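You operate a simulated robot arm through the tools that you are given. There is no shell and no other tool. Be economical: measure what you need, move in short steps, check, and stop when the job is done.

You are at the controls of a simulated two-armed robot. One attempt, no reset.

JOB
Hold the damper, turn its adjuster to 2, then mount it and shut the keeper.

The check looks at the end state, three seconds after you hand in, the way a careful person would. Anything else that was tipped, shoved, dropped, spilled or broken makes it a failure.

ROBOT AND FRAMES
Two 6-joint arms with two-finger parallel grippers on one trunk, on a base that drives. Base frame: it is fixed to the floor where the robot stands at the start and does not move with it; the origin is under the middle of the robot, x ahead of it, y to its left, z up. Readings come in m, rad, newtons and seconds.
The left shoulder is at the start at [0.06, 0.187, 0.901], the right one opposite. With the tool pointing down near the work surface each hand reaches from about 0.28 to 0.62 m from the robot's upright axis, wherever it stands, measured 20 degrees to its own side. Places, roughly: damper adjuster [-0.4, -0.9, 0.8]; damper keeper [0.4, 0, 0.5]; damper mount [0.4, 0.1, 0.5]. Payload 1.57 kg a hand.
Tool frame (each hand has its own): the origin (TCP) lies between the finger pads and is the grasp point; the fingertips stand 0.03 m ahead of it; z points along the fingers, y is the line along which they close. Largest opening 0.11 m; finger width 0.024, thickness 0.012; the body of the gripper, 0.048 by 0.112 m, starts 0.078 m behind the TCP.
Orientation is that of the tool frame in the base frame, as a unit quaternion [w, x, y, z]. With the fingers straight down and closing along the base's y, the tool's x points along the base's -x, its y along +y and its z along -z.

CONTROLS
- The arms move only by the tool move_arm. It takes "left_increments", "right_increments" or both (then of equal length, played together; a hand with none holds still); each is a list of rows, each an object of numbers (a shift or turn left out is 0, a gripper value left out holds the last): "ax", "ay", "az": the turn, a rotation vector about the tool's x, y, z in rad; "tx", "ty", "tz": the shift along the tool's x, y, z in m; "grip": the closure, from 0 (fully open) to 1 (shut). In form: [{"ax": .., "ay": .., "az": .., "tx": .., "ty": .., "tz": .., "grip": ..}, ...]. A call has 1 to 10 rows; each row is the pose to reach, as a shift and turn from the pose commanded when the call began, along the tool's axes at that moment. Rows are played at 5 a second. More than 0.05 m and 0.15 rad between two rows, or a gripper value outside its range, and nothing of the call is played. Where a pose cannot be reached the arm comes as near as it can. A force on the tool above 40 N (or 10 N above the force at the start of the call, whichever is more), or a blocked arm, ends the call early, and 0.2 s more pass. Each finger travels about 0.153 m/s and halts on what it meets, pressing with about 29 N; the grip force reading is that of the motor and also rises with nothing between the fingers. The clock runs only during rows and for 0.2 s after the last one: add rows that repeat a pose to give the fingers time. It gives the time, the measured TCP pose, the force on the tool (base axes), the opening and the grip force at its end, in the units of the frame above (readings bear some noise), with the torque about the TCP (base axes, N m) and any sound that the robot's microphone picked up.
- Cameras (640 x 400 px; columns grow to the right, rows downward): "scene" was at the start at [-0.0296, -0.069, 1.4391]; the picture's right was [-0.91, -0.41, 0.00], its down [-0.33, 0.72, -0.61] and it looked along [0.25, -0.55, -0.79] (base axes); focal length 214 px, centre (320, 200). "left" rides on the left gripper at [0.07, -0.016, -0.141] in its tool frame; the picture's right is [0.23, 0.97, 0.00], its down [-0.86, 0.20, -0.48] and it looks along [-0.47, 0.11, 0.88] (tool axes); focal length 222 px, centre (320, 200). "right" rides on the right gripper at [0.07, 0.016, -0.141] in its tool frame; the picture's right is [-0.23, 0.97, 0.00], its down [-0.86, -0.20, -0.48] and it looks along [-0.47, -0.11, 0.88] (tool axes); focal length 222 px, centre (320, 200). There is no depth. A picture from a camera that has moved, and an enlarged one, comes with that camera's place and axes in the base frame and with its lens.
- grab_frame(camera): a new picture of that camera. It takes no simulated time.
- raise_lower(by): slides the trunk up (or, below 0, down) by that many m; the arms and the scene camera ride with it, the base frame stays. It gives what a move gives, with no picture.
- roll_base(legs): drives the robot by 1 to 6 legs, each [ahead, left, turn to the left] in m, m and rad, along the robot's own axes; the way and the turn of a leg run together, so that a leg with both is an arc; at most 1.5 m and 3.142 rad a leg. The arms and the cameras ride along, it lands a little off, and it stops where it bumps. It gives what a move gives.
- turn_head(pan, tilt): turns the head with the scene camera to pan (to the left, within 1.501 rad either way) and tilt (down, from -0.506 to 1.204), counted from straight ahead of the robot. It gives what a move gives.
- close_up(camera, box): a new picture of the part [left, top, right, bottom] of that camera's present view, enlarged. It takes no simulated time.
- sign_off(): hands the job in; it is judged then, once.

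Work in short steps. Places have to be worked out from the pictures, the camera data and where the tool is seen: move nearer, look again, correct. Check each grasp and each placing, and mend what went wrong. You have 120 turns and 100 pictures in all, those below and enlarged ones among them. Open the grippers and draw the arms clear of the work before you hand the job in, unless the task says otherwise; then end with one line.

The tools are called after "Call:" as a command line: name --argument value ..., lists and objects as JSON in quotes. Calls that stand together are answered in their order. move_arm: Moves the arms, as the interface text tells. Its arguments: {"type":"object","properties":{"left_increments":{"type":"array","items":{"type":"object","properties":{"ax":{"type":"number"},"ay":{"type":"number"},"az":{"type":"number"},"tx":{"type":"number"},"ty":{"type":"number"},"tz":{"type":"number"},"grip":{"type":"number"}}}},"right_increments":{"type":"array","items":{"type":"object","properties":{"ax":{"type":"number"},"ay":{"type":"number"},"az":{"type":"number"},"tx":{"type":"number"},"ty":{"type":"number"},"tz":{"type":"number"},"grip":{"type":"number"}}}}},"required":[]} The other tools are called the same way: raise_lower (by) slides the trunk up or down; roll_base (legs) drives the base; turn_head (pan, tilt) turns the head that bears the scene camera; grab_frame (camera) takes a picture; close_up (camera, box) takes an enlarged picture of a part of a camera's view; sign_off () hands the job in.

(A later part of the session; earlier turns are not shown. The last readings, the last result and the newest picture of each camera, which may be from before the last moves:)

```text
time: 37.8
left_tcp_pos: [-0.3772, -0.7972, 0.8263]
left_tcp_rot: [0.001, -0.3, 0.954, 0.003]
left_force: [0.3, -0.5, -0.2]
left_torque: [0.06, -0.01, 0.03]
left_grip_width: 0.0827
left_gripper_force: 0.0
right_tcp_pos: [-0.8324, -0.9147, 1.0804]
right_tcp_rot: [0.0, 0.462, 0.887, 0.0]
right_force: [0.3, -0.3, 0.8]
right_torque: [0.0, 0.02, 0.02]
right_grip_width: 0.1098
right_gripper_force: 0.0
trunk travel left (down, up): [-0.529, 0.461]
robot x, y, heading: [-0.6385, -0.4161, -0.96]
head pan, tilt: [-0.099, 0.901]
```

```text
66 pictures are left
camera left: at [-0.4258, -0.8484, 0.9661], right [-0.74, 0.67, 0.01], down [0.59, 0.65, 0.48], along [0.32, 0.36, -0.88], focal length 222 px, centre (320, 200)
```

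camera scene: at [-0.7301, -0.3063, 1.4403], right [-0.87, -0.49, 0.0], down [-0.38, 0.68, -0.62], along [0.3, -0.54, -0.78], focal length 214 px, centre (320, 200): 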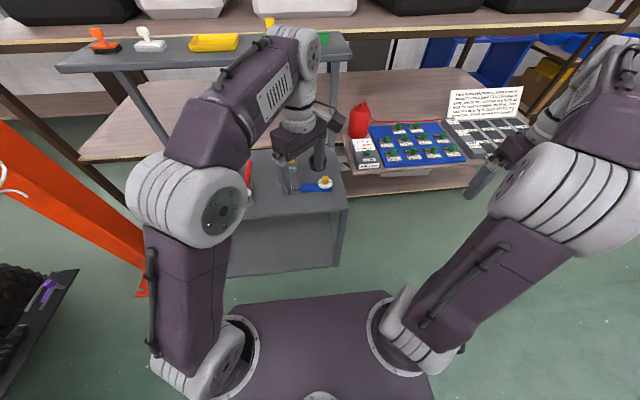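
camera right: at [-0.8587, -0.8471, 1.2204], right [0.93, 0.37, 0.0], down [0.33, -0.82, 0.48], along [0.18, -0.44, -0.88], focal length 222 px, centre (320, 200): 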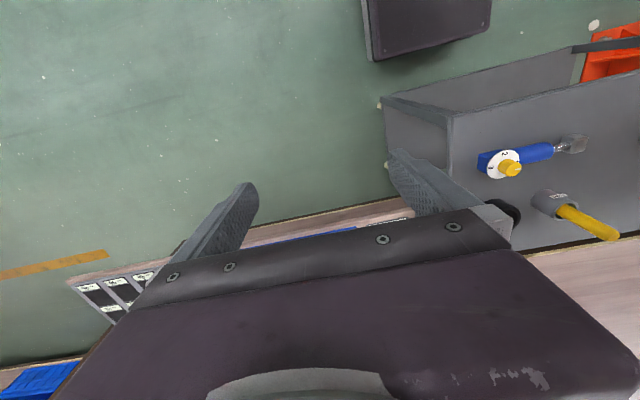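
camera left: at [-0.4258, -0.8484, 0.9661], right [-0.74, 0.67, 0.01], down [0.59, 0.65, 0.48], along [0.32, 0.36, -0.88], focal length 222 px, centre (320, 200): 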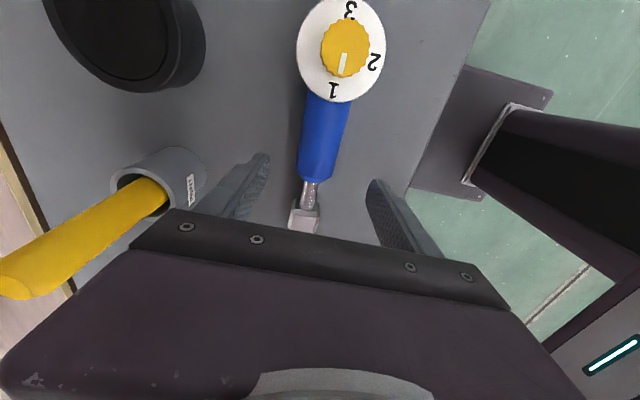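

Lateral alignment is on the axis. I descend to z≈.763 and close gently on the cylinder.

Call:
move_arm --left_increments '[{"tz": 0.035}, {"tz": 0.055}, {"tz": 0.063}]'

Call:
grab_frame --camera "left"

```text
time: 38.6
left_tcp_pos: [-0.3767, -0.7981, 0.7698]
left_tcp_rot: [0.0, -0.301, 0.954, -0.001]
left_force: [2.3, 5.3, 26.2]
left_torque: [1.16, 0.72, -0.3]
left_grip_width: 0.0848
left_gripper_force: 1.8
right_tcp_pos: [-0.8327, -0.9112, 1.0806]
right_tcp_rot: [0.0, 0.462, 0.887, 0.0]
right_force: [-0.5, -0.3, 0.2]
right_torque: [0.01, -0.01, -0.02]
right_grip_width: 0.1102
right_gripper_force: 0.0
trunk travel left (down, up): [-0.529, 0.461]
robot x, y, heading: [-0.6389, -0.4208, -0.958]
head pan, tilt: [-0.099, 0.901]
stopped in row 3 (left hand): the force on the tool passed its limit at 42 N (the readings are from after the stop); the commanded pose is now the measured one
```

```text
65 pictures are left
camera left: at [-0.4245, -0.848, 0.9113], right [-0.74, 0.67, 0.0], down [0.59, 0.65, 0.48], along [0.32, 0.35, -0.88], focal length 222 px, centre (320, 200)
```

left: 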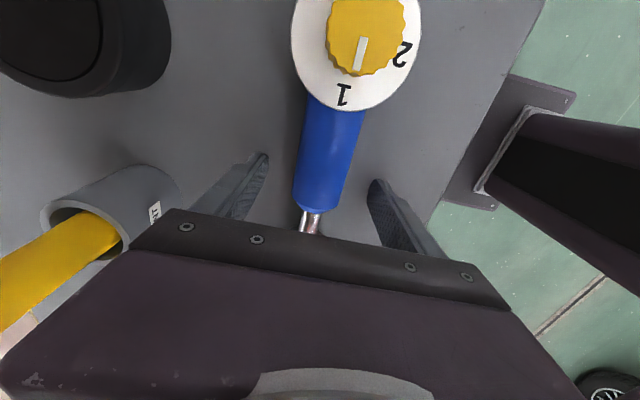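

The tips touched the bench (so bench z≈.74). I raise 4 mm and close on the cylinder.

Call:
move_arm --left_increments '[{"tz": -0.005}, {"tz": -0.005, "grip": 0.5}, {"tz": -0.005, "grip": 0.8}, {"tz": -0.005, "grip": 0.8}]'

Call:
grab_frame --camera "left"

```text
time: 39.6
left_tcp_pos: [-0.377, -0.7977, 0.7714]
left_tcp_rot: [0.001, -0.3, 0.954, 0.0]
left_force: [-0.3, 0.0, -0.3]
left_torque: [0.08, -0.11, 0.03]
left_grip_width: 0.0379
left_gripper_force: 29.3
right_tcp_pos: [-0.8322, -0.9133, 1.0801]
right_tcp_rot: [0.0, 0.462, 0.887, 0.0]
right_force: [0.5, 0.4, 0.8]
right_torque: [0.03, 0.01, -0.02]
right_grip_width: 0.11
right_gripper_force: 0.1
trunk travel left (down, up): [-0.529, 0.461]
robot x, y, heading: [-0.6416, -0.4181, -0.965]
head pan, tilt: [-0.099, 0.901]
```

```text
64 pictures are left
camera left: at [-0.4246, -0.8491, 0.9133], right [-0.74, 0.67, 0.0], down [0.59, 0.65, 0.48], along [0.32, 0.36, -0.88], focal length 222 px, centre (320, 200)
```

left: 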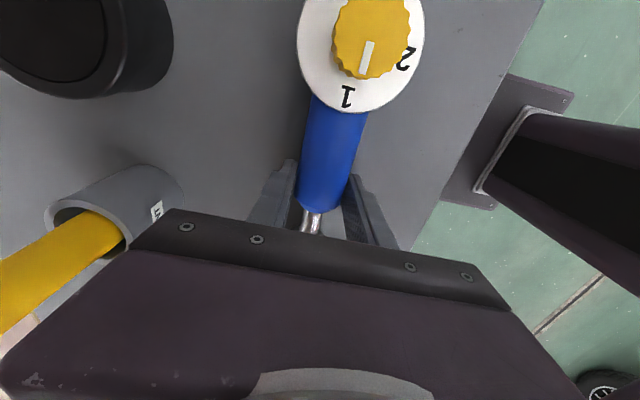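

Firm grasp at 37.9 mm. Before bringing in the right hand I check whether the left hand's camera bracket would be in its way.

Call:
turn_head --pan -0.05 --tilt 0.95

Call:
close_up --camera "scene" --box '[240, 70, 480, 270]'

Call:
close_up --camera "right" --box '[400, 0, 640, 200]'

```text
time: 40.3
left_tcp_pos: [-0.3765, -0.7975, 0.7719]
left_tcp_rot: [0.001, -0.3, 0.954, -0.001]
left_force: [-0.4, 1.4, -0.3]
left_torque: [0.09, -0.08, -0.03]
left_grip_width: 0.0376
left_gripper_force: 28.5
right_tcp_pos: [-0.8317, -0.9142, 1.0798]
right_tcp_rot: [-0.001, 0.463, 0.887, 0.0]
right_force: [-0.4, -0.4, -0.7]
right_torque: [0.0, -0.04, 0.0]
right_grip_width: 0.11
right_gripper_force: 0.2
trunk travel left (down, up): [-0.529, 0.461]
robot x, y, heading: [-0.6398, -0.4208, -0.963]
head pan, tilt: [-0.051, 0.949]
```

```text
2.00 times, centred on (360, 170) of scene
camera zoom: at [-0.6368, -0.4332, 1.4367], right [-0.85, -0.53, 0.0], down [-0.43, 0.69, -0.58], along [0.31, -0.49, -0.81], focal length 429 px, centre (240, 260)
```

zoom: 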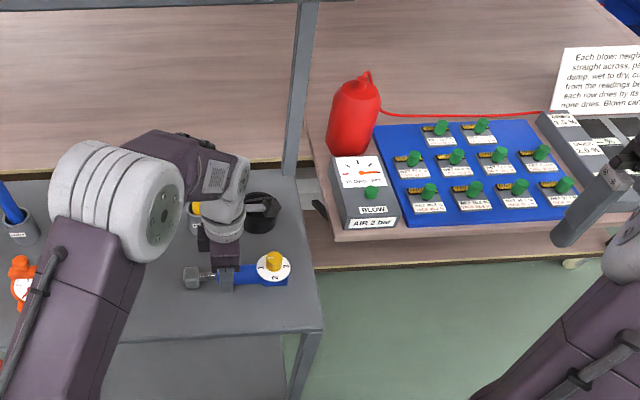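

```text
2.00 times, centred on (520, 100) of right
camera zoom: at [-0.8586, -0.8471, 1.2203], right [0.93, 0.37, 0.0], down [0.33, -0.82, 0.48], along [0.18, -0.44, -0.88], focal length 444 px, centre (-80, 400)
```

zoom: 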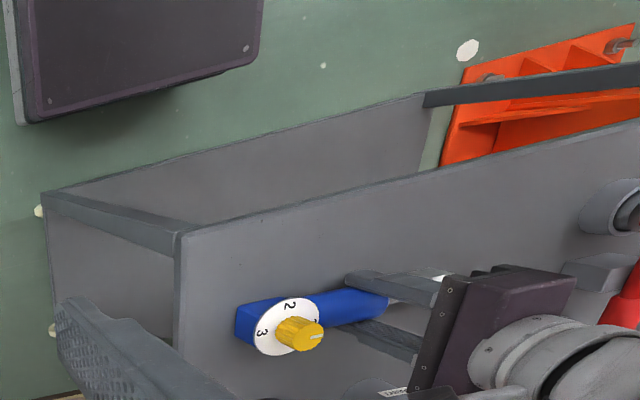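

No physical bracket shows, so the right hand can come in beside the left. I move it toward the knob while turning it clockwise to an orientation with ample wrist range.

Call:
move_arm --right_increments '[{"tx": -0.016, "ty": 0.025, "tz": 0.01, "az": 0.14}, {"tx": -0.032, "ty": 0.05, "tz": 0.02, "az": 0.28}, {"tx": -0.048, "ty": 0.075, "tz": 0.03, "az": 0.42}, {"tx": -0.064, "ty": 0.1, "tz": 0.04, "az": 0.56}, {"tx": -0.08, "ty": 0.125, "tz": 0.05, "az": 0.7}, {"tx": -0.096, "ty": 0.15, "tz": 0.06, "az": 0.84}, {"tx": -0.112, "ty": 0.175, "tz": 0.07, "az": 0.98}, {"tx": -0.128, "ty": 0.2, "tz": 0.08, "az": 1.12}, {"tx": -0.144, "ty": 0.225, "tz": 0.09, "az": 1.26}, {"tx": -0.164, "ty": 0.25, "tz": 0.1, "az": 1.4}]'

Call:
close_up --camera "scene" --box '[240, 70, 480, 270]'

```text
time: 42.5
left_tcp_pos: [-0.3758, -0.7997, 0.7727]
left_tcp_rot: [0.0, -0.299, 0.954, 0.0]
left_force: [0.2, 1.2, 1.0]
left_torque: [0.08, -0.12, -0.03]
left_grip_width: 0.0375
left_gripper_force: 28.7
right_tcp_pos: [-0.5321, -0.9048, 0.9791]
right_tcp_rot: [0.0, 0.925, 0.38, -0.001]
right_force: [-0.2, -0.3, 0.8]
right_torque: [0.0, 0.01, -0.01]
right_grip_width: 0.1099
right_gripper_force: 0.1
trunk travel left (down, up): [-0.529, 0.461]
robot x, y, heading: [-0.6395, -0.4224, -0.96]
head pan, tilt: [-0.051, 0.949]
```

```text
2.00 times, centred on (360, 170) of scene
camera zoom: at [-0.6356, -0.4337, 1.4367], right [-0.85, -0.53, 0.0], down [-0.43, 0.69, -0.58], along [0.31, -0.49, -0.81], focal length 429 px, centre (240, 260)
```

zoom: 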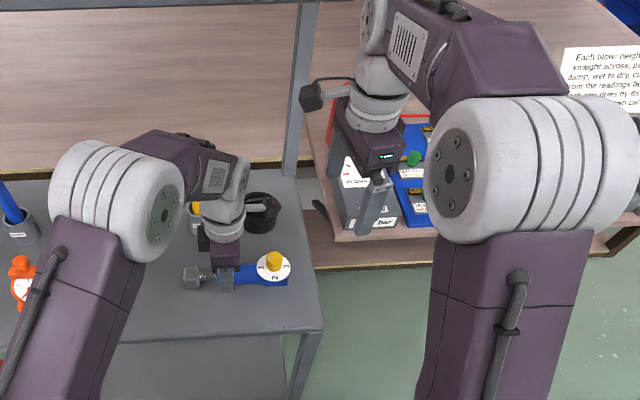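

The hand cameras are real boxes: the left one sits over the knob. I release the damper, lift, and flip the left hand 180° so its camera is on the rod side.

Call:
move_arm --left_increments '[{"grip": 0.4}, {"grip": 0.2}, {"tz": -0.04}, {"tz": -0.08, "az": 0.14}, {"tz": -0.08, "az": 0.28}, {"tz": -0.08, "az": 0.42}, {"tz": -0.08, "az": 0.56}, {"tz": -0.08, "az": 0.7}, {"tz": -0.08, "az": 0.84}, {"tz": -0.08, "az": 0.98}]' --right_increments '[{}, {}, {}, {"az": -0.14}, {"az": -0.28}, {"az": -0.42}, {"az": -0.56}, {"az": -0.7}, {"az": -0.84}, {"az": -0.98}]'

Call:
move_arm --left_increments '[{"az": 0.15}, {"az": 0.3}, {"az": 0.45}, {"az": 0.6}, {"az": 0.75}, {"az": 0.9}, {"az": 1.05}, {"az": 1.2}, {"az": 1.35}, {"az": 1.5}]' --right_increments '[{"az": -0.14}, {"az": -0.28}, {"az": -0.42}, {"az": -0.42}, {"az": -0.42}, {"az": -0.42}, {"az": -0.42}, {"az": -0.42}, {"az": -0.42}, {"az": -0.42}]'

Call:
move_arm --left_increments '[{"az": 0.15}, {"az": 0.3}, {"az": 0.45}, {"az": 0.6}, {"az": 0.662}]'

Call:
grab_frame --camera "left"

Call:
grab_frame --camera "scene"

```text
time: 44.7
left_tcp_pos: [-0.3775, -0.7979, 0.8526]
left_tcp_rot: [0.0, 0.186, 0.983, 0.0]
left_force: [-0.1, -0.1, 0.5]
left_torque: [0.03, 0.01, 0.01]
left_grip_width: 0.0881
left_gripper_force: 0.0
right_tcp_pos: [-0.5339, -0.9046, 0.9807]
right_tcp_rot: [0.0, 0.636, 0.772, -0.001]
right_force: [0.4, -1.0, 0.4]
right_torque: [-0.02, 0.04, 0.05]
right_grip_width: 0.11
right_gripper_force: 0.1
trunk travel left (down, up): [-0.529, 0.461]
robot x, y, heading: [-0.6353, -0.417, -0.964]
head pan, tilt: [-0.051, 0.949]
```

```text
time: 46.9
left_tcp_pos: [-0.3758, -0.7981, 0.8526]
left_tcp_rot: [0.001, 0.805, 0.593, 0.0]
left_force: [-1.1, -0.6, 0.3]
left_torque: [-0.02, 0.04, -0.01]
left_grip_width: 0.088
left_gripper_force: 0.2
right_tcp_pos: [-0.533, -0.9053, 0.9808]
right_tcp_rot: [0.0, 0.462, 0.887, 0.0]
right_force: [-0.8, -0.5, -0.3]
right_torque: [0.04, -0.01, 0.01]
right_grip_width: 0.11
right_gripper_force: 0.0
trunk travel left (down, up): [-0.529, 0.461]
robot x, y, heading: [-0.6413, -0.4223, -0.961]
head pan, tilt: [-0.051, 0.949]
```

```text
time: 48.1
left_tcp_pos: [-0.3776, -0.7979, 0.8526]
left_tcp_rot: [0.001, 0.954, 0.299, 0.001]
left_force: [0.6, -0.5, -0.4]
left_torque: [-0.04, -0.02, -0.02]
left_grip_width: 0.088
left_gripper_force: 0.1
right_tcp_pos: [-0.5339, -0.9044, 0.9798]
right_tcp_rot: [0.0, 0.462, 0.887, 0.0]
right_force: [0.1, 0.1, -0.6]
right_torque: [-0.02, -0.01, -0.03]
right_grip_width: 0.1101
right_gripper_force: 0.1
trunk travel left (down, up): [-0.529, 0.461]
robot x, y, heading: [-0.6434, -0.4207, -0.96]
head pan, tilt: [-0.051, 0.949]
```

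```text
60 pictures are left
camera left: at [-0.3291, -0.7424, 0.9933], right [0.74, -0.67, 0.0], down [-0.59, -0.65, 0.48], along [-0.32, -0.36, -0.88], focal length 222 px, centre (320, 200)
```

left: 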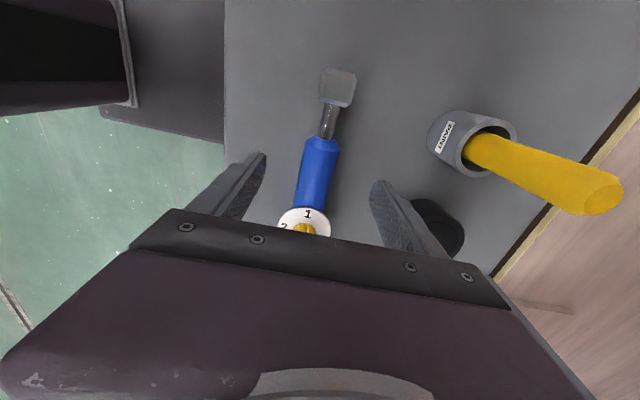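

```text
59 pictures are left
camera scene: at [-0.6369, -0.4328, 1.4367], right [-0.85, -0.53, 0.0], down [-0.43, 0.69, -0.58], along [0.31, -0.49, -0.81], focal length 214 px, centre (320, 200)
```

scene: 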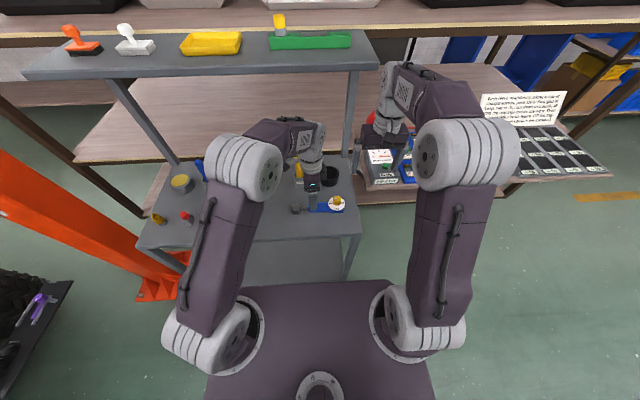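

Flipped fine. I descend and regrip 8 mm closer to the rod end.

Call:
move_arm --left_increments '[{"tz": 0.04, "tx": 0.008}, {"tz": 0.079, "tx": 0.008}, {"tz": 0.079, "tx": 0.008, "grip": 0.5}, {"tz": 0.079, "tx": 0.008, "grip": 0.8}, {"tz": 0.079, "tx": 0.008, "grip": 0.85}]'

Call:
close_up --camera "scene" --box '[270, 120, 430, 240]'

Call:
grab_frame --camera "right"

```text
time: 49.3
left_tcp_pos: [-0.3688, -0.793, 0.7724]
left_tcp_rot: [0.0, 0.954, 0.299, 0.001]
left_force: [0.0, 0.2, 0.5]
left_torque: [-0.03, 0.11, 0.01]
left_grip_width: 0.0377
left_gripper_force: 28.9
right_tcp_pos: [-0.5347, -0.9049, 0.9794]
right_tcp_rot: [0.0, 0.463, 0.887, 0.001]
right_force: [-0.4, -1.3, -0.9]
right_torque: [0.03, 0.0, 0.01]
right_grip_width: 0.1098
right_gripper_force: 0.0
trunk travel left (down, up): [-0.529, 0.461]
robot x, y, heading: [-0.644, -0.4219, -0.963]
head pan, tilt: [-0.051, 0.949]
```

```text
3.33 times, centred on (350, 180) of scene
camera zoom: at [-0.6368, -0.433, 1.4367], right [-0.85, -0.53, 0.0], down [-0.43, 0.69, -0.58], along [0.31, -0.49, -0.81], focal length 715 px, centre (220, 267)
```

zoom: 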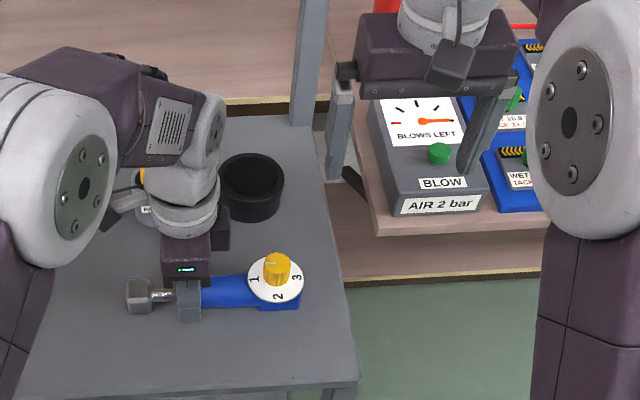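

```text
57 pictures are left
camera right: at [-0.5598, -0.8382, 1.1203], right [0.93, 0.37, 0.0], down [0.33, -0.82, 0.48], along [0.18, -0.44, -0.88], focal length 222 px, centre (320, 200)
```

right: 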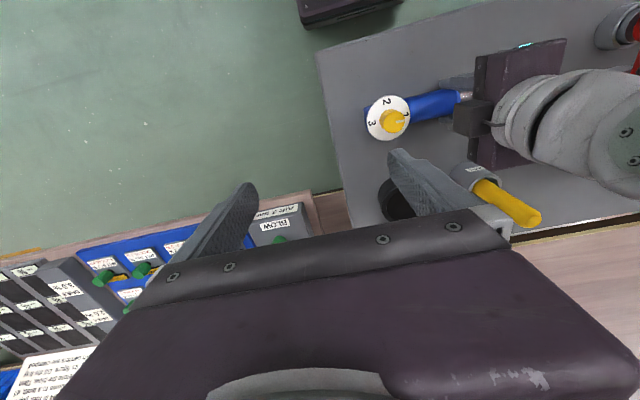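

A second box sits on the dial side of the gripper too, so I shift the left hold to the grey end block, 6 cm further from the dial.

Call:
move_arm --left_increments '[{"grip": 0.45}, {"grip": 0.35}, {"tx": 0.03}, {"tx": 0.058}, {"tx": 0.058}]'

Call:
close_up --camera "scene" --box '[270, 120, 430, 240]'

Call:
close_up --camera "left" --box '[220, 60, 420, 220]'

```text
time: 50.5
left_tcp_pos: [-0.3227, -0.7592, 0.7739]
left_tcp_rot: [0.0, 0.954, 0.3, 0.001]
left_force: [-0.7, 0.0, -0.8]
left_torque: [-0.01, -0.03, -0.01]
left_grip_width: 0.0714
left_gripper_force: 0.1
right_tcp_pos: [-0.5337, -0.9041, 0.9784]
right_tcp_rot: [0.001, 0.463, 0.887, 0.0]
right_force: [-0.6, -0.4, 0.3]
right_torque: [0.02, 0.01, 0.02]
right_grip_width: 0.1097
right_gripper_force: 0.1
trunk travel left (down, up): [-0.529, 0.461]
robot x, y, heading: [-0.6384, -0.4205, -0.962]
head pan, tilt: [-0.051, 0.949]
```

```text
3.33 times, centred on (350, 180) of scene
camera zoom: at [-0.6372, -0.4331, 1.4367], right [-0.85, -0.53, 0.0], down [-0.43, 0.69, -0.58], along [0.31, -0.49, -0.81], focal length 715 px, centre (220, 267)
```

zoom: 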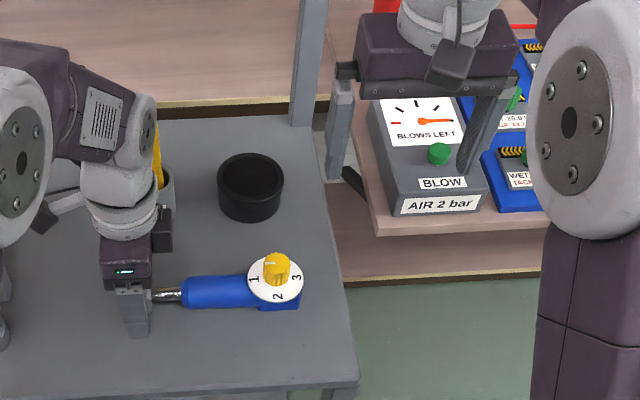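

```text
2.50 times, centred on (320, 140) of left
camera zoom: at [-0.2747, -0.704, 0.9153], right [0.74, -0.67, 0.0], down [-0.59, -0.65, 0.48], along [-0.32, -0.36, -0.88], focal length 555 px, centre (320, 350)
```

zoom: 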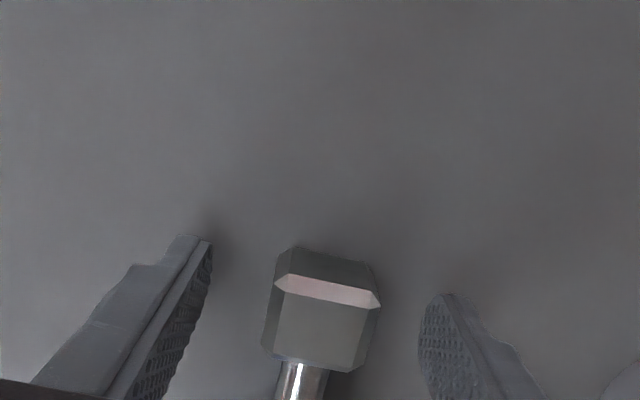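

The block is between the fingers. Close on it.

Call:
move_arm --left_increments '[{"grip": 0.6}, {"grip": 0.9}, {"grip": 0.9}]'

Call:
close_up --camera "left" --box '[220, 60, 420, 220]'

Call:
close_up --camera "right" --box '[320, 60, 520, 180]'

```text
time: 51.3
left_tcp_pos: [-0.3215, -0.7596, 0.7746]
left_tcp_rot: [0.0, 0.954, 0.3, 0.001]
left_force: [1.8, -0.8, 0.3]
left_torque: [-0.08, 0.17, 0.14]
left_grip_width: 0.0316
left_gripper_force: 28.5
right_tcp_pos: [-0.5334, -0.9046, 0.9806]
right_tcp_rot: [0.0, 0.463, 0.886, 0.0]
right_force: [-0.4, 1.0, -0.2]
right_torque: [0.04, 0.02, 0.01]
right_grip_width: 0.1099
right_gripper_force: 0.1
trunk travel left (down, up): [-0.529, 0.461]
robot x, y, heading: [-0.638, -0.4195, -0.965]
head pan, tilt: [-0.051, 0.949]
```

```text
2.50 times, centred on (320, 140) of left
camera zoom: at [-0.2745, -0.704, 0.9153], right [0.74, -0.67, 0.0], down [-0.59, -0.65, 0.48], along [-0.32, -0.36, -0.88], focal length 555 px, centre (320, 350)
```

zoom: 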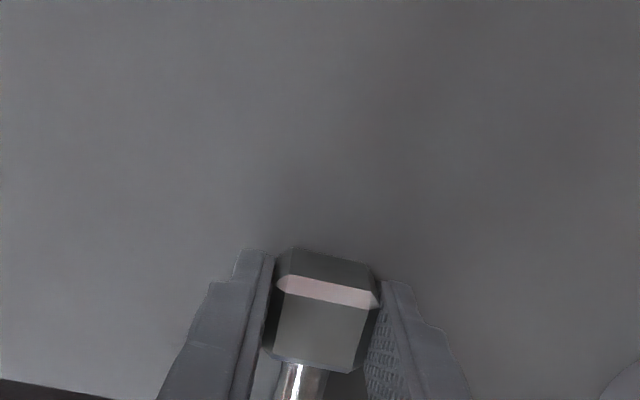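

```text
3.20 times, centred on (420, 120) of right
camera zoom: at [-0.5596, -0.8381, 1.1204], right [0.93, 0.37, 0.0], down [0.33, -0.82, 0.48], along [0.18, -0.44, -0.88], focal length 711 px, centre (0, 456)
```

zoom: 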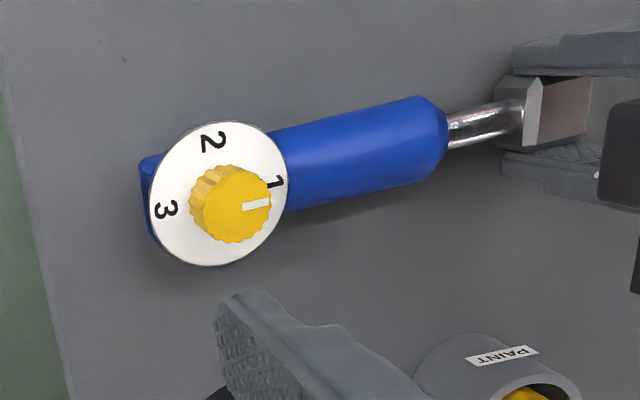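

Held at 31.6 mm; the pointer is at 1. I bring the right hand above the knob at [-.448,-.847], 45° before mid-range.

Call:
move_arm --right_increments '[{"ty": 0.02, "az": 0.13, "grip": 0.3}, {"ty": 0.04, "az": 0.26}, {"ty": 0.06, "az": 0.39}, {"ty": 0.08, "az": 0.52, "tz": 0.03}, {"ty": 0.103, "tx": -0.002, "az": 0.65, "tz": 0.06}, {"ty": 0.103, "tx": -0.002, "az": 0.785, "tz": 0.09}, {"ty": 0.103, "tx": -0.002, "az": 0.785, "tz": 0.11}]'

Call:
close_up --camera "right" --box '[220, 60, 460, 220]'

Call:
close_up --camera "scene" --box '[270, 120, 430, 240]'

```text
time: 52.9
left_tcp_pos: [-0.3229, -0.7594, 0.7733]
left_tcp_rot: [0.0, 0.954, 0.3, 0.001]
left_force: [1.2, 0.9, -0.7]
left_torque: [0.04, 0.09, -0.01]
left_grip_width: 0.0316
left_gripper_force: 29.0
right_tcp_pos: [-0.447, -0.8473, 0.8695]
right_tcp_rot: [0.0, 0.766, 0.642, 0.001]
right_force: [-0.2, 0.1, 0.5]
right_torque: [-0.01, -0.02, -0.03]
right_grip_width: 0.0769
right_gripper_force: 0.0
trunk travel left (down, up): [-0.529, 0.461]
robot x, y, heading: [-0.644, -0.4176, -0.961]
head pan, tilt: [-0.051, 0.949]
```

```text
2.50 times, centred on (340, 140) of right
camera zoom: at [-0.4187, -0.7809, 1.0102], right [0.92, -0.39, 0.0], down [-0.35, -0.81, 0.48], along [-0.19, -0.44, -0.88], focal length 555 px, centre (270, 350)
```

zoom: 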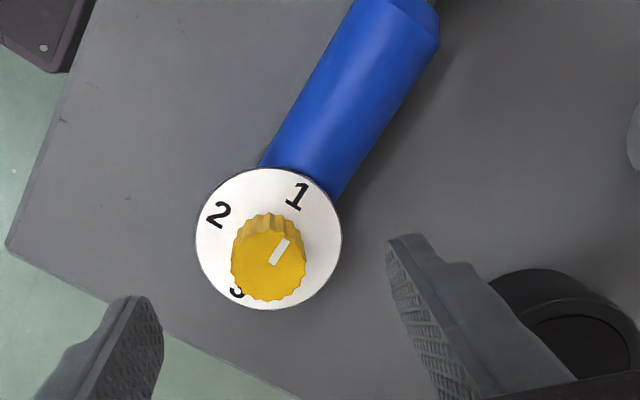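

```text
3.33 times, centred on (350, 180) of scene
camera zoom: at [-0.6367, -0.4328, 1.4367], right [-0.85, -0.53, 0.0], down [-0.43, 0.69, -0.58], along [0.31, -0.49, -0.81], focal length 715 px, centre (220, 267)
```

zoom: 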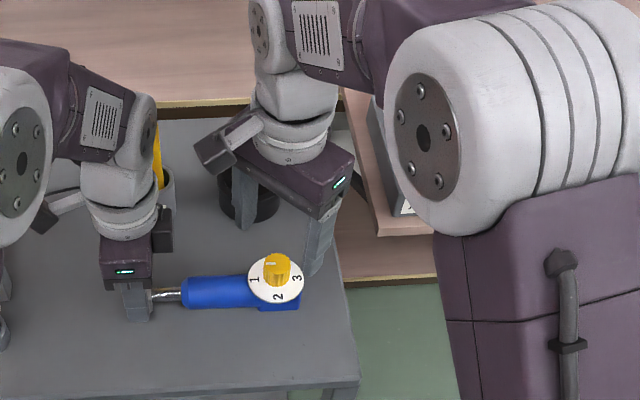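

The knob is centred between the fingers. I descend to 1 cm above the dial and close on the knob.

Call:
move_arm --right_increments '[{"tz": 0.03}, {"tz": 0.049}, {"tz": 0.049, "grip": 0.5}, {"tz": 0.049, "grip": 0.8}, {"tz": 0.049, "grip": 0.9}, {"tz": 0.049, "grip": 0.9}]'

Call:
close_up --camera "right" --box '[220, 60, 460, 220]'

```text
time: 54.3
left_tcp_pos: [-0.3221, -0.7592, 0.7752]
left_tcp_rot: [0.0, 0.954, 0.3, 0.001]
left_force: [6.3, 3.0, -0.4]
left_torque: [-0.04, 0.16, 0.21]
left_grip_width: 0.0316
left_gripper_force: 29.0
right_tcp_pos: [-0.448, -0.8475, 0.8198]
right_tcp_rot: [-0.001, 0.766, 0.643, -0.001]
right_force: [-6.7, -2.6, 0.0]
right_torque: [-0.01, 0.13, 0.02]
right_grip_width: 0.0284
right_gripper_force: 29.3
trunk travel left (down, up): [-0.529, 0.461]
robot x, y, heading: [-0.6415, -0.4207, -0.956]
head pan, tilt: [-0.051, 0.949]
```

```text
2.50 times, centred on (340, 140) of right
camera zoom: at [-0.4194, -0.7811, 0.9605], right [0.92, -0.39, 0.0], down [-0.34, -0.81, 0.48], along [-0.19, -0.44, -0.88], focal length 555 px, centre (270, 350)
```

zoom: 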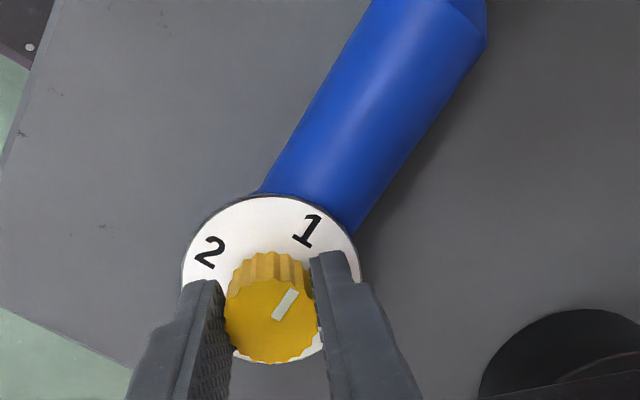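

Knob gripped at 28.4 mm. Now I turn counter-clockwise part way and check.

Call:
move_arm --right_increments '[{"az": -0.1}, {"az": -0.2}, {"az": -0.3}, {"az": -0.4}, {"az": -0.5}]'

Call:
close_up --camera "right" --box '[220, 60, 460, 220]'

```text
time: 55.5
left_tcp_pos: [-0.3227, -0.7595, 0.7738]
left_tcp_rot: [0.0, 0.954, 0.301, 0.001]
left_force: [12.3, 5.3, 2.2]
left_torque: [-0.21, 0.52, 0.37]
left_grip_width: 0.0316
left_gripper_force: 28.9
right_tcp_pos: [-0.4479, -0.8482, 0.8202]
right_tcp_rot: [0.0, 0.582, 0.813, 0.0]
right_force: [-13.2, -5.4, -1.3]
right_torque: [-0.3, 0.43, -0.02]
right_grip_width: 0.0286
right_gripper_force: 29.3
trunk travel left (down, up): [-0.529, 0.461]
robot x, y, heading: [-0.6398, -0.4185, -0.96]
head pan, tilt: [-0.051, 0.949]
```

```text
2.50 times, centred on (340, 140) of right
camera zoom: at [-0.4549, -0.7762, 0.961], right [1.0, 0.1, 0.0], down [0.09, -0.87, 0.48], along [0.05, -0.48, -0.88], focal length 555 px, centre (270, 350)
```

zoom: 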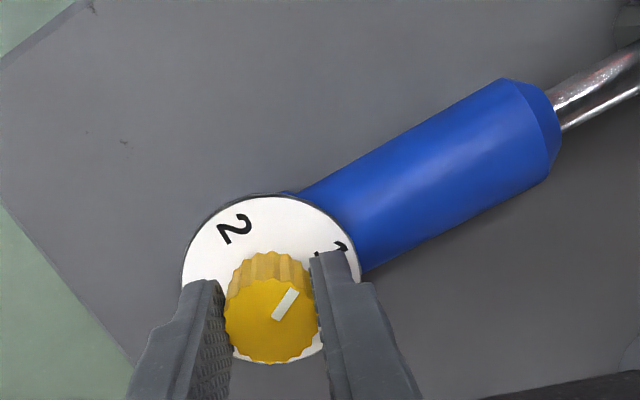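

It follows. I continue to about 90° total, relieving the side load.

Call:
move_arm --right_increments '[{"ty": -0.001, "az": -0.12}, {"ty": -0.0015, "az": -0.24}, {"ty": -0.0015, "az": -0.36}, {"ty": -0.0015, "az": -0.48}, {"ty": -0.0015, "az": -0.6}, {"ty": -0.0015, "az": -0.72}, {"ty": -0.0015, "az": -0.84}, {"ty": -0.0015, "az": -0.96}, {"ty": -0.0015, "az": -1.07}]'

Call:
close_up --camera "right" --box '[220, 60, 460, 220]'

```text
time: 57.5
left_tcp_pos: [-0.3218, -0.7606, 0.7742]
left_tcp_rot: [-0.001, 0.954, 0.3, 0.001]
left_force: [11.4, 8.0, 5.9]
left_torque: [-0.34, 0.28, -0.02]
left_grip_width: 0.0317
left_gripper_force: 28.9
right_tcp_pos: [-0.4504, -0.8472, 0.8218]
right_tcp_rot: [0.0, 0.086, 0.996, 0.0]
right_force: [-13.5, -8.6, -1.8]
right_torque: [-0.3, 0.75, -0.03]
right_grip_width: 0.0287
right_gripper_force: 29.1
trunk travel left (down, up): [-0.529, 0.461]
robot x, y, heading: [-0.6433, -0.4193, -0.962]
head pan, tilt: [-0.051, 0.949]
```

```text
2.50 times, centred on (340, 140) of right
camera zoom: at [-0.5157, -0.82, 0.9615], right [0.39, 0.92, 0.0], down [0.81, -0.34, 0.48], along [0.44, -0.19, -0.88], focal length 555 px, centre (270, 350)
```

zoom: 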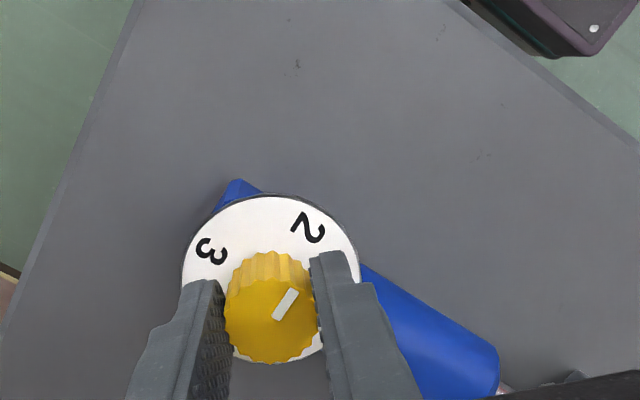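

The pointer stands to 2 exactly as it stood to 1. I release the knob and lift the right hand.

Call:
move_arm --right_increments '[{"ty": -0.0015, "grip": 0.6}, {"ty": -0.0015, "grip": 0.3}, {"ty": -0.0015, "grip": 0.3}, {"tz": -0.045, "grip": 0.3}, {"tz": -0.09}, {"tz": -0.135}, {"tz": -0.17}]'

Call:
close_up --camera "right" --box '[240, 60, 400, 180]'

```text
time: 59.1
left_tcp_pos: [-0.3216, -0.7606, 0.7746]
left_tcp_rot: [0.0, 0.954, 0.3, 0.001]
left_force: [-0.7, 0.8, -0.8]
left_torque: [0.29, -0.27, 0.03]
left_grip_width: 0.0316
left_gripper_force: 29.0
right_tcp_pos: [-0.45, -0.8483, 0.9906]
right_tcp_rot: [0.0, 0.088, 0.996, 0.0]
right_force: [0.8, -0.9, 1.0]
right_torque: [0.01, 0.04, 0.03]
right_grip_width: 0.077
right_gripper_force: 0.0
trunk travel left (down, up): [-0.529, 0.461]
robot x, y, heading: [-0.6371, -0.417, -0.965]
head pan, tilt: [-0.051, 0.949]
```

```text
3.33 times, centred on (320, 120) of right
camera zoom: at [-0.5154, -0.8195, 1.1313], right [0.39, 0.92, 0.0], down [0.81, -0.35, 0.48], along [0.44, -0.19, -0.88], focal length 740 px, centre (320, 467)
```

zoom: 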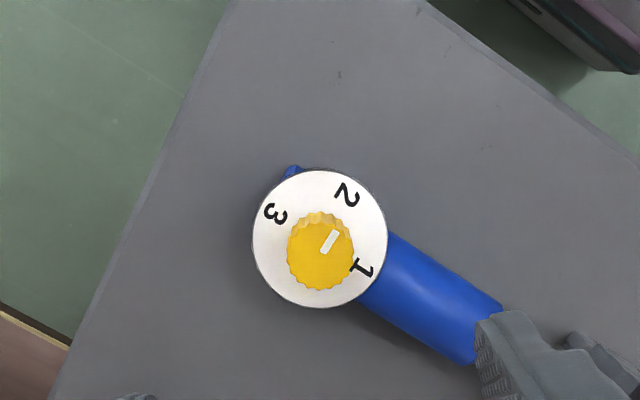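

The adjuster reads 2. I draw the right hand away to the right and up before regripping with the left.

Call:
move_arm --right_increments '[{"tx": 0.03, "ty": -0.03, "tz": -0.015}, {"tx": 0.06, "ty": -0.06, "tz": -0.03}, {"tx": 0.09, "ty": -0.09, "tz": -0.045, "az": 0.1}, {"tx": 0.12, "ty": -0.12, "tz": -0.06, "az": 0.25}, {"tx": 0.15, "ty": -0.15, "tz": -0.075, "az": 0.4}, {"tx": 0.178, "ty": -0.176, "tz": -0.09, "az": 0.55}, {"tx": 0.178, "ty": -0.176, "tz": -0.09, "az": 0.7}]'

Call:
move_arm --left_increments '[{"grip": 0.6}, {"grip": 0.4}, {"tz": -0.007}, {"tz": -0.007, "tx": -0.025}, {"tz": -0.007, "tx": -0.05}, {"tz": -0.007, "tx": -0.075}, {"tz": -0.007, "tx": -0.098}, {"tz": -0.007, "tx": -0.098}]'

Call:
close_up --camera "left" --box '[200, 40, 440, 220]'

Call:
close_up --camera "scene" --box '[270, 120, 430, 240]'

```text
time: 60.7
left_tcp_pos: [-0.322, -0.7591, 0.7743]
left_tcp_rot: [0.001, 0.954, 0.3, 0.001]
left_force: [-0.8, -0.7, 0.5]
left_torque: [0.23, -0.26, 0.0]
left_grip_width: 0.0318
left_gripper_force: 29.4
right_tcp_pos: [-0.6563, -0.9897, 1.0811]
right_tcp_rot: [0.0, 0.425, 0.905, -0.001]
right_force: [0.5, -1.1, -0.7]
right_torque: [-0.02, 0.04, 0.0]
right_grip_width: 0.0767
right_gripper_force: 0.1
trunk travel left (down, up): [-0.529, 0.461]
robot x, y, heading: [-0.6436, -0.416, -0.96]
head pan, tilt: [-0.051, 0.949]
```

```text
time: 62.5
left_tcp_pos: [-0.403, -0.8174, 0.7797]
left_tcp_rot: [0.001, 0.954, 0.3, 0.001]
left_force: [-0.7, -0.5, -0.4]
left_torque: [-0.02, 0.03, -0.01]
left_grip_width: 0.0661
left_gripper_force: 0.0
right_tcp_pos: [-0.6553, -0.991, 1.0798]
right_tcp_rot: [0.0, 0.424, 0.905, 0.0]
right_force: [0.7, 0.2, -0.5]
right_torque: [-0.02, 0.01, 0.01]
right_grip_width: 0.077
right_gripper_force: 0.1
trunk travel left (down, up): [-0.529, 0.461]
robot x, y, heading: [-0.6423, -0.4196, -0.963]
head pan, tilt: [-0.051, 0.949]
```

```text
2.22 times, centred on (320, 130) of left
camera zoom: at [-0.3553, -0.7611, 0.9218], right [0.74, -0.67, 0.0], down [-0.59, -0.65, 0.48], along [-0.32, -0.36, -0.88], focal length 494 px, centre (320, 356)
```

zoom: 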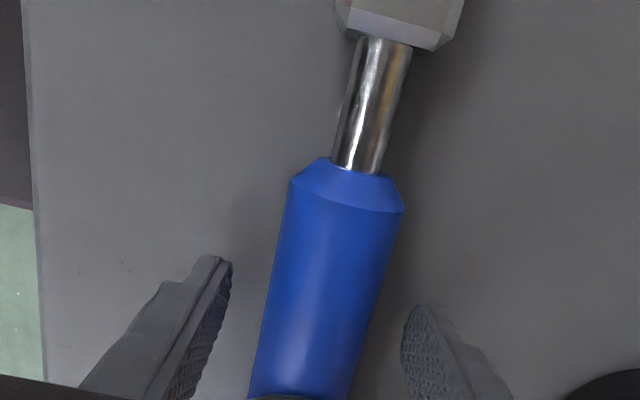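

```text
3.33 times, centred on (350, 180) of scene
camera zoom: at [-0.6366, -0.4326, 1.4367], right [-0.85, -0.53, 0.0], down [-0.43, 0.69, -0.58], along [0.31, -0.49, -0.81], focal length 715 px, centre (220, 267)
```

zoom: 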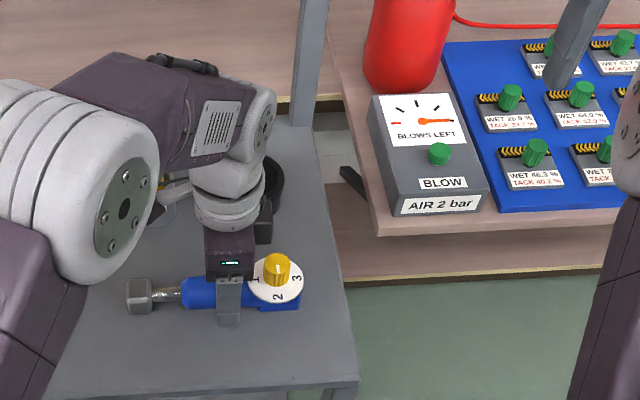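

Fingers straddle the body just behind the dial. Close and lift a little to check the hold.

Call:
move_arm --left_increments '[{"grip": 0.65}, {"grip": 0.9}, {"grip": 0.9}, {"tz": -0.02}, {"tz": -0.05}, {"tz": -0.08}]'

Call:
grab_frame --camera "scene"

Call:
grab_frame --camera "left"

```text
time: 63.9
left_tcp_pos: [-0.4028, -0.8165, 0.8603]
left_tcp_rot: [0.0, 0.954, 0.3, 0.001]
left_force: [0.7, -0.4, -2.7]
left_torque: [0.04, 0.03, 0.03]
left_grip_width: 0.0375
left_gripper_force: 29.5
right_tcp_pos: [-0.6563, -0.9923, 1.0794]
right_tcp_rot: [0.001, 0.424, 0.906, -0.001]
right_force: [0.4, 0.3, 0.6]
right_torque: [0.0, -0.05, 0.0]
right_grip_width: 0.077
right_gripper_force: 0.0
trunk travel left (down, up): [-0.529, 0.461]
robot x, y, heading: [-0.641, -0.4193, -0.965]
head pan, tilt: [-0.051, 0.949]
```

```text
44 pictures are left
camera scene: at [-0.6369, -0.4328, 1.4367], right [-0.85, -0.53, 0.0], down [-0.43, 0.69, -0.58], along [0.31, -0.49, -0.81], focal length 214 px, centre (320, 200)
```

scene: 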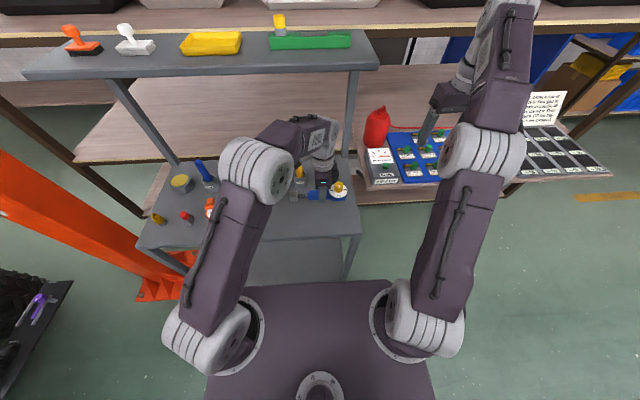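

```text
43 pictures are left
camera left: at [-0.3558, -0.7612, 1.0018], right [0.74, -0.67, 0.0], down [-0.59, -0.65, 0.48], along [-0.32, -0.36, -0.88], focal length 222 px, centre (320, 200)
```

left: 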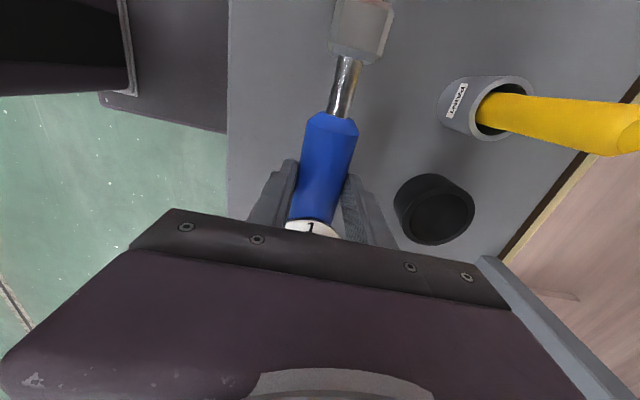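

Secure hold, about 0.3 kg. I raise the damper and tuck the right hand to its initial place.

Call:
move_arm --left_increments '[{"tz": -0.035}, {"tz": -0.07}, {"tz": -0.105}, {"tz": -0.14}, {"tz": -0.175}, {"tz": -0.19}]' --right_increments '[{"tx": 0.03, "ty": -0.014}, {"tx": 0.06, "ty": -0.028}, {"tx": 0.09, "ty": -0.042}, {"tx": 0.12, "ty": -0.056}, {"tx": 0.15, "ty": -0.07}, {"tx": 0.178, "ty": -0.084}]'

Call:
roll_base --legs '[[-0.16, 0, 0], [0, 0.5, 0], [0, 0, 0.96]]'

```text
time: 65.3
left_tcp_pos: [-0.4029, -0.8152, 1.0493]
left_tcp_rot: [0.001, 0.954, 0.3, 0.0]
left_force: [-1.0, -0.6, -2.8]
left_torque: [0.02, -0.02, -0.01]
left_grip_width: 0.0377
left_gripper_force: 29.4
right_tcp_pos: [-0.8334, -0.9065, 1.08]
right_tcp_rot: [0.0, 0.424, 0.906, 0.0]
right_force: [-0.6, 1.2, 0.6]
right_torque: [0.02, -0.01, -0.01]
right_grip_width: 0.077
right_gripper_force: 0.1
trunk travel left (down, up): [-0.529, 0.461]
robot x, y, heading: [-0.6428, -0.4218, -0.958]
head pan, tilt: [-0.051, 0.949]
```

```text
time: 71.7
left_tcp_pos: [0.1381, -0.0369, 1.048]
left_tcp_rot: [0.0, 0.71, 0.704, 0.0]
left_force: [0.4, 0.2, -3.8]
left_torque: [0.02, -0.01, -0.01]
left_grip_width: 0.0376
left_gripper_force: 29.3
right_tcp_pos: [-0.0368, -0.443, 1.0815]
right_tcp_rot: [-0.001, -0.039, 0.999, 0.0]
right_force: [0.3, 0.0, -0.8]
right_torque: [0.03, -0.01, -0.01]
right_grip_width: 0.0767
right_gripper_force: 0.1
trunk travel left (down, up): [-0.529, 0.461]
robot x, y, heading: [-0.3226, -0.0017, -0.011]
head pan, tilt: [-0.051, 0.949]
```

Now I unwind the left wrist CCW by 216° in three calls, so the dial end will face the +u end of the bed.

Call:
move_arm --left_increments '[{"az": -0.15}, {"az": -0.3}, {"az": -0.45}, {"az": -0.6}, {"az": -0.75}, {"az": -0.9}, {"az": -1.05}, {"az": -1.2}, {"az": -1.35}, {"az": -1.5}]'

Call:
move_arm --left_increments '[{"az": -0.15}, {"az": -0.3}, {"az": -0.45}, {"az": -0.6}, {"az": -0.75}, {"az": -0.9}, {"az": -1.05}, {"az": -1.2}, {"az": -1.35}, {"az": -1.5}]'

Call:
move_arm --left_increments '[{"az": -0.13}, {"az": -0.26}, {"az": -0.39}, {"az": -0.52}, {"az": -0.65}, {"az": -0.77}]'

Call:
grab_frame --camera "scene"

```text
time: 73.9
left_tcp_pos: [0.1367, -0.0376, 1.0489]
left_tcp_rot: [0.001, 0.037, 0.999, 0.0]
left_force: [0.0, -0.1, -2.7]
left_torque: [-0.02, 0.02, 0.01]
left_grip_width: 0.0376
left_gripper_force: 29.3
right_tcp_pos: [-0.0378, -0.4418, 1.0821]
right_tcp_rot: [0.0, -0.039, 0.999, 0.0]
right_force: [0.4, -0.1, -0.1]
right_torque: [0.05, -0.03, 0.0]
right_grip_width: 0.0769
right_gripper_force: 0.1
trunk travel left (down, up): [-0.529, 0.461]
robot x, y, heading: [-0.3195, -0.0052, -0.006]
head pan, tilt: [-0.051, 0.949]
```

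```text
time: 76.1
left_tcp_pos: [0.1357, -0.0378, 1.0502]
left_tcp_rot: [0.001, -0.654, 0.756, -0.001]
left_force: [0.6, -0.7, -3.8]
left_torque: [-0.03, 0.0, 0.01]
left_grip_width: 0.0374
left_gripper_force: 29.2
right_tcp_pos: [-0.0371, -0.4431, 1.0812]
right_tcp_rot: [-0.001, -0.039, 0.999, -0.001]
right_force: [1.0, 0.1, 0.1]
right_torque: [-0.02, 0.01, -0.02]
right_grip_width: 0.0772
right_gripper_force: 0.1
trunk travel left (down, up): [-0.529, 0.461]
robot x, y, heading: [-0.3213, -0.0022, -0.006]
head pan, tilt: [-0.051, 0.949]
```

```text
time: 77.5
left_tcp_pos: [0.1366, -0.0369, 1.0483]
left_tcp_rot: [0.0, 0.89, -0.456, 0.001]
left_force: [0.7, 0.2, -3.5]
left_torque: [0.0, -0.04, 0.06]
left_grip_width: 0.0374
left_gripper_force: 28.8
right_tcp_pos: [-0.037, -0.4422, 1.0805]
right_tcp_rot: [0.001, -0.039, 0.999, 0.0]
right_force: [0.4, -0.8, 0.5]
right_torque: [0.01, 0.01, 0.01]
right_grip_width: 0.077
right_gripper_force: 0.0
trunk travel left (down, up): [-0.529, 0.461]
robot x, y, heading: [-0.3216, -0.0046, -0.006]
head pan, tilt: [-0.051, 0.949]
```

```text
42 pictures are left
camera scene: at [-0.3109, -0.0073, 1.4367], right [-0.06, -1.0, 0.0], down [-0.81, 0.05, -0.58], along [0.58, -0.03, -0.81], focal length 214 px, centre (320, 200)
```

scene: 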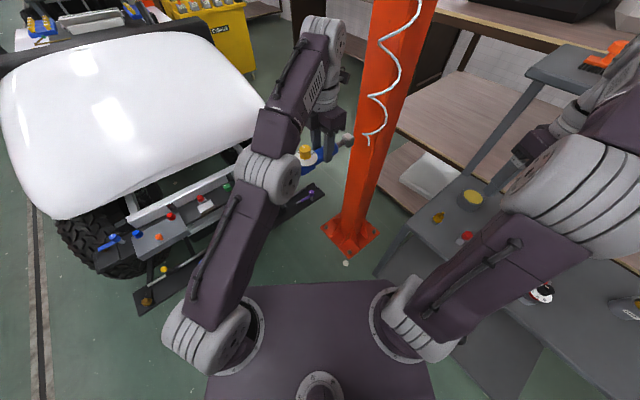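

Orientation is right. I shift the damper 10 cm left, away from the hose, and drive 0.3 m ahead.

Call:
move_arm --left_increments '[{"tx": -0.03, "ty": -0.022}, {"tx": -0.06, "ty": -0.043}, {"tx": -0.085, "ty": -0.061}]'

Call:
roll_base --legs '[[0.3, 0, 0]]'

Call:
grab_frame --camera "left"

```text
time: 78.3
left_tcp_pos: [0.1359, 0.0674, 1.0485]
left_tcp_rot: [0.0, 0.89, -0.456, 0.002]
left_force: [-0.4, 0.0, -3.3]
left_torque: [-0.03, 0.0, -0.02]
left_grip_width: 0.0376
left_gripper_force: 29.1
right_tcp_pos: [-0.037, -0.4417, 1.0821]
right_tcp_rot: [0.0, -0.039, 0.999, 0.0]
right_force: [-0.3, -0.3, 0.2]
right_torque: [-0.01, -0.02, 0.02]
right_grip_width: 0.0771
right_gripper_force: 0.2
trunk travel left (down, up): [-0.529, 0.461]
robot x, y, heading: [-0.3241, -0.0048, -0.006]
head pan, tilt: [-0.051, 0.949]
```

```text
time: 80.3
left_tcp_pos: [0.4365, 0.0649, 1.0482]
left_tcp_rot: [-0.001, 0.89, -0.457, 0.001]
left_force: [0.1, -0.8, -3.4]
left_torque: [0.0, -0.02, -0.01]
left_grip_width: 0.0377
left_gripper_force: 28.8
right_tcp_pos: [0.2615, -0.4447, 1.081]
right_tcp_rot: [-0.001, -0.039, 0.999, 0.0]
right_force: [-0.3, -0.4, 0.3]
right_torque: [0.0, 0.05, 0.03]
right_grip_width: 0.0771
right_gripper_force: 0.0
trunk travel left (down, up): [-0.529, 0.461]
robot x, y, heading: [-0.0224, -0.0046, -0.008]
head pan, tilt: [-0.051, 0.949]
```

```text
41 pictures are left
camera left: at [0.489, 0.0202, 1.1904], right [-0.66, -0.75, 0.0], down [-0.66, 0.58, 0.48], along [-0.36, 0.32, -0.88], focal length 222 px, centre (320, 200)
```

left: 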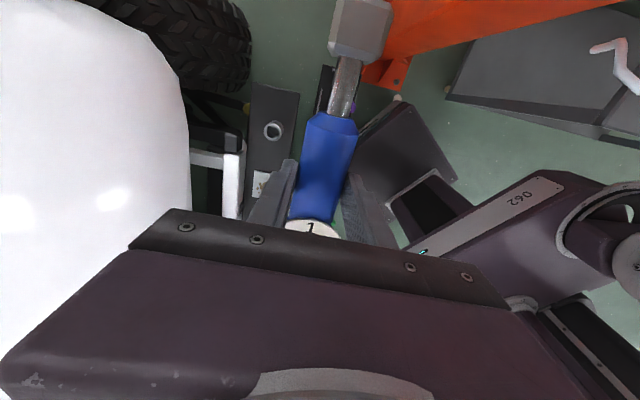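

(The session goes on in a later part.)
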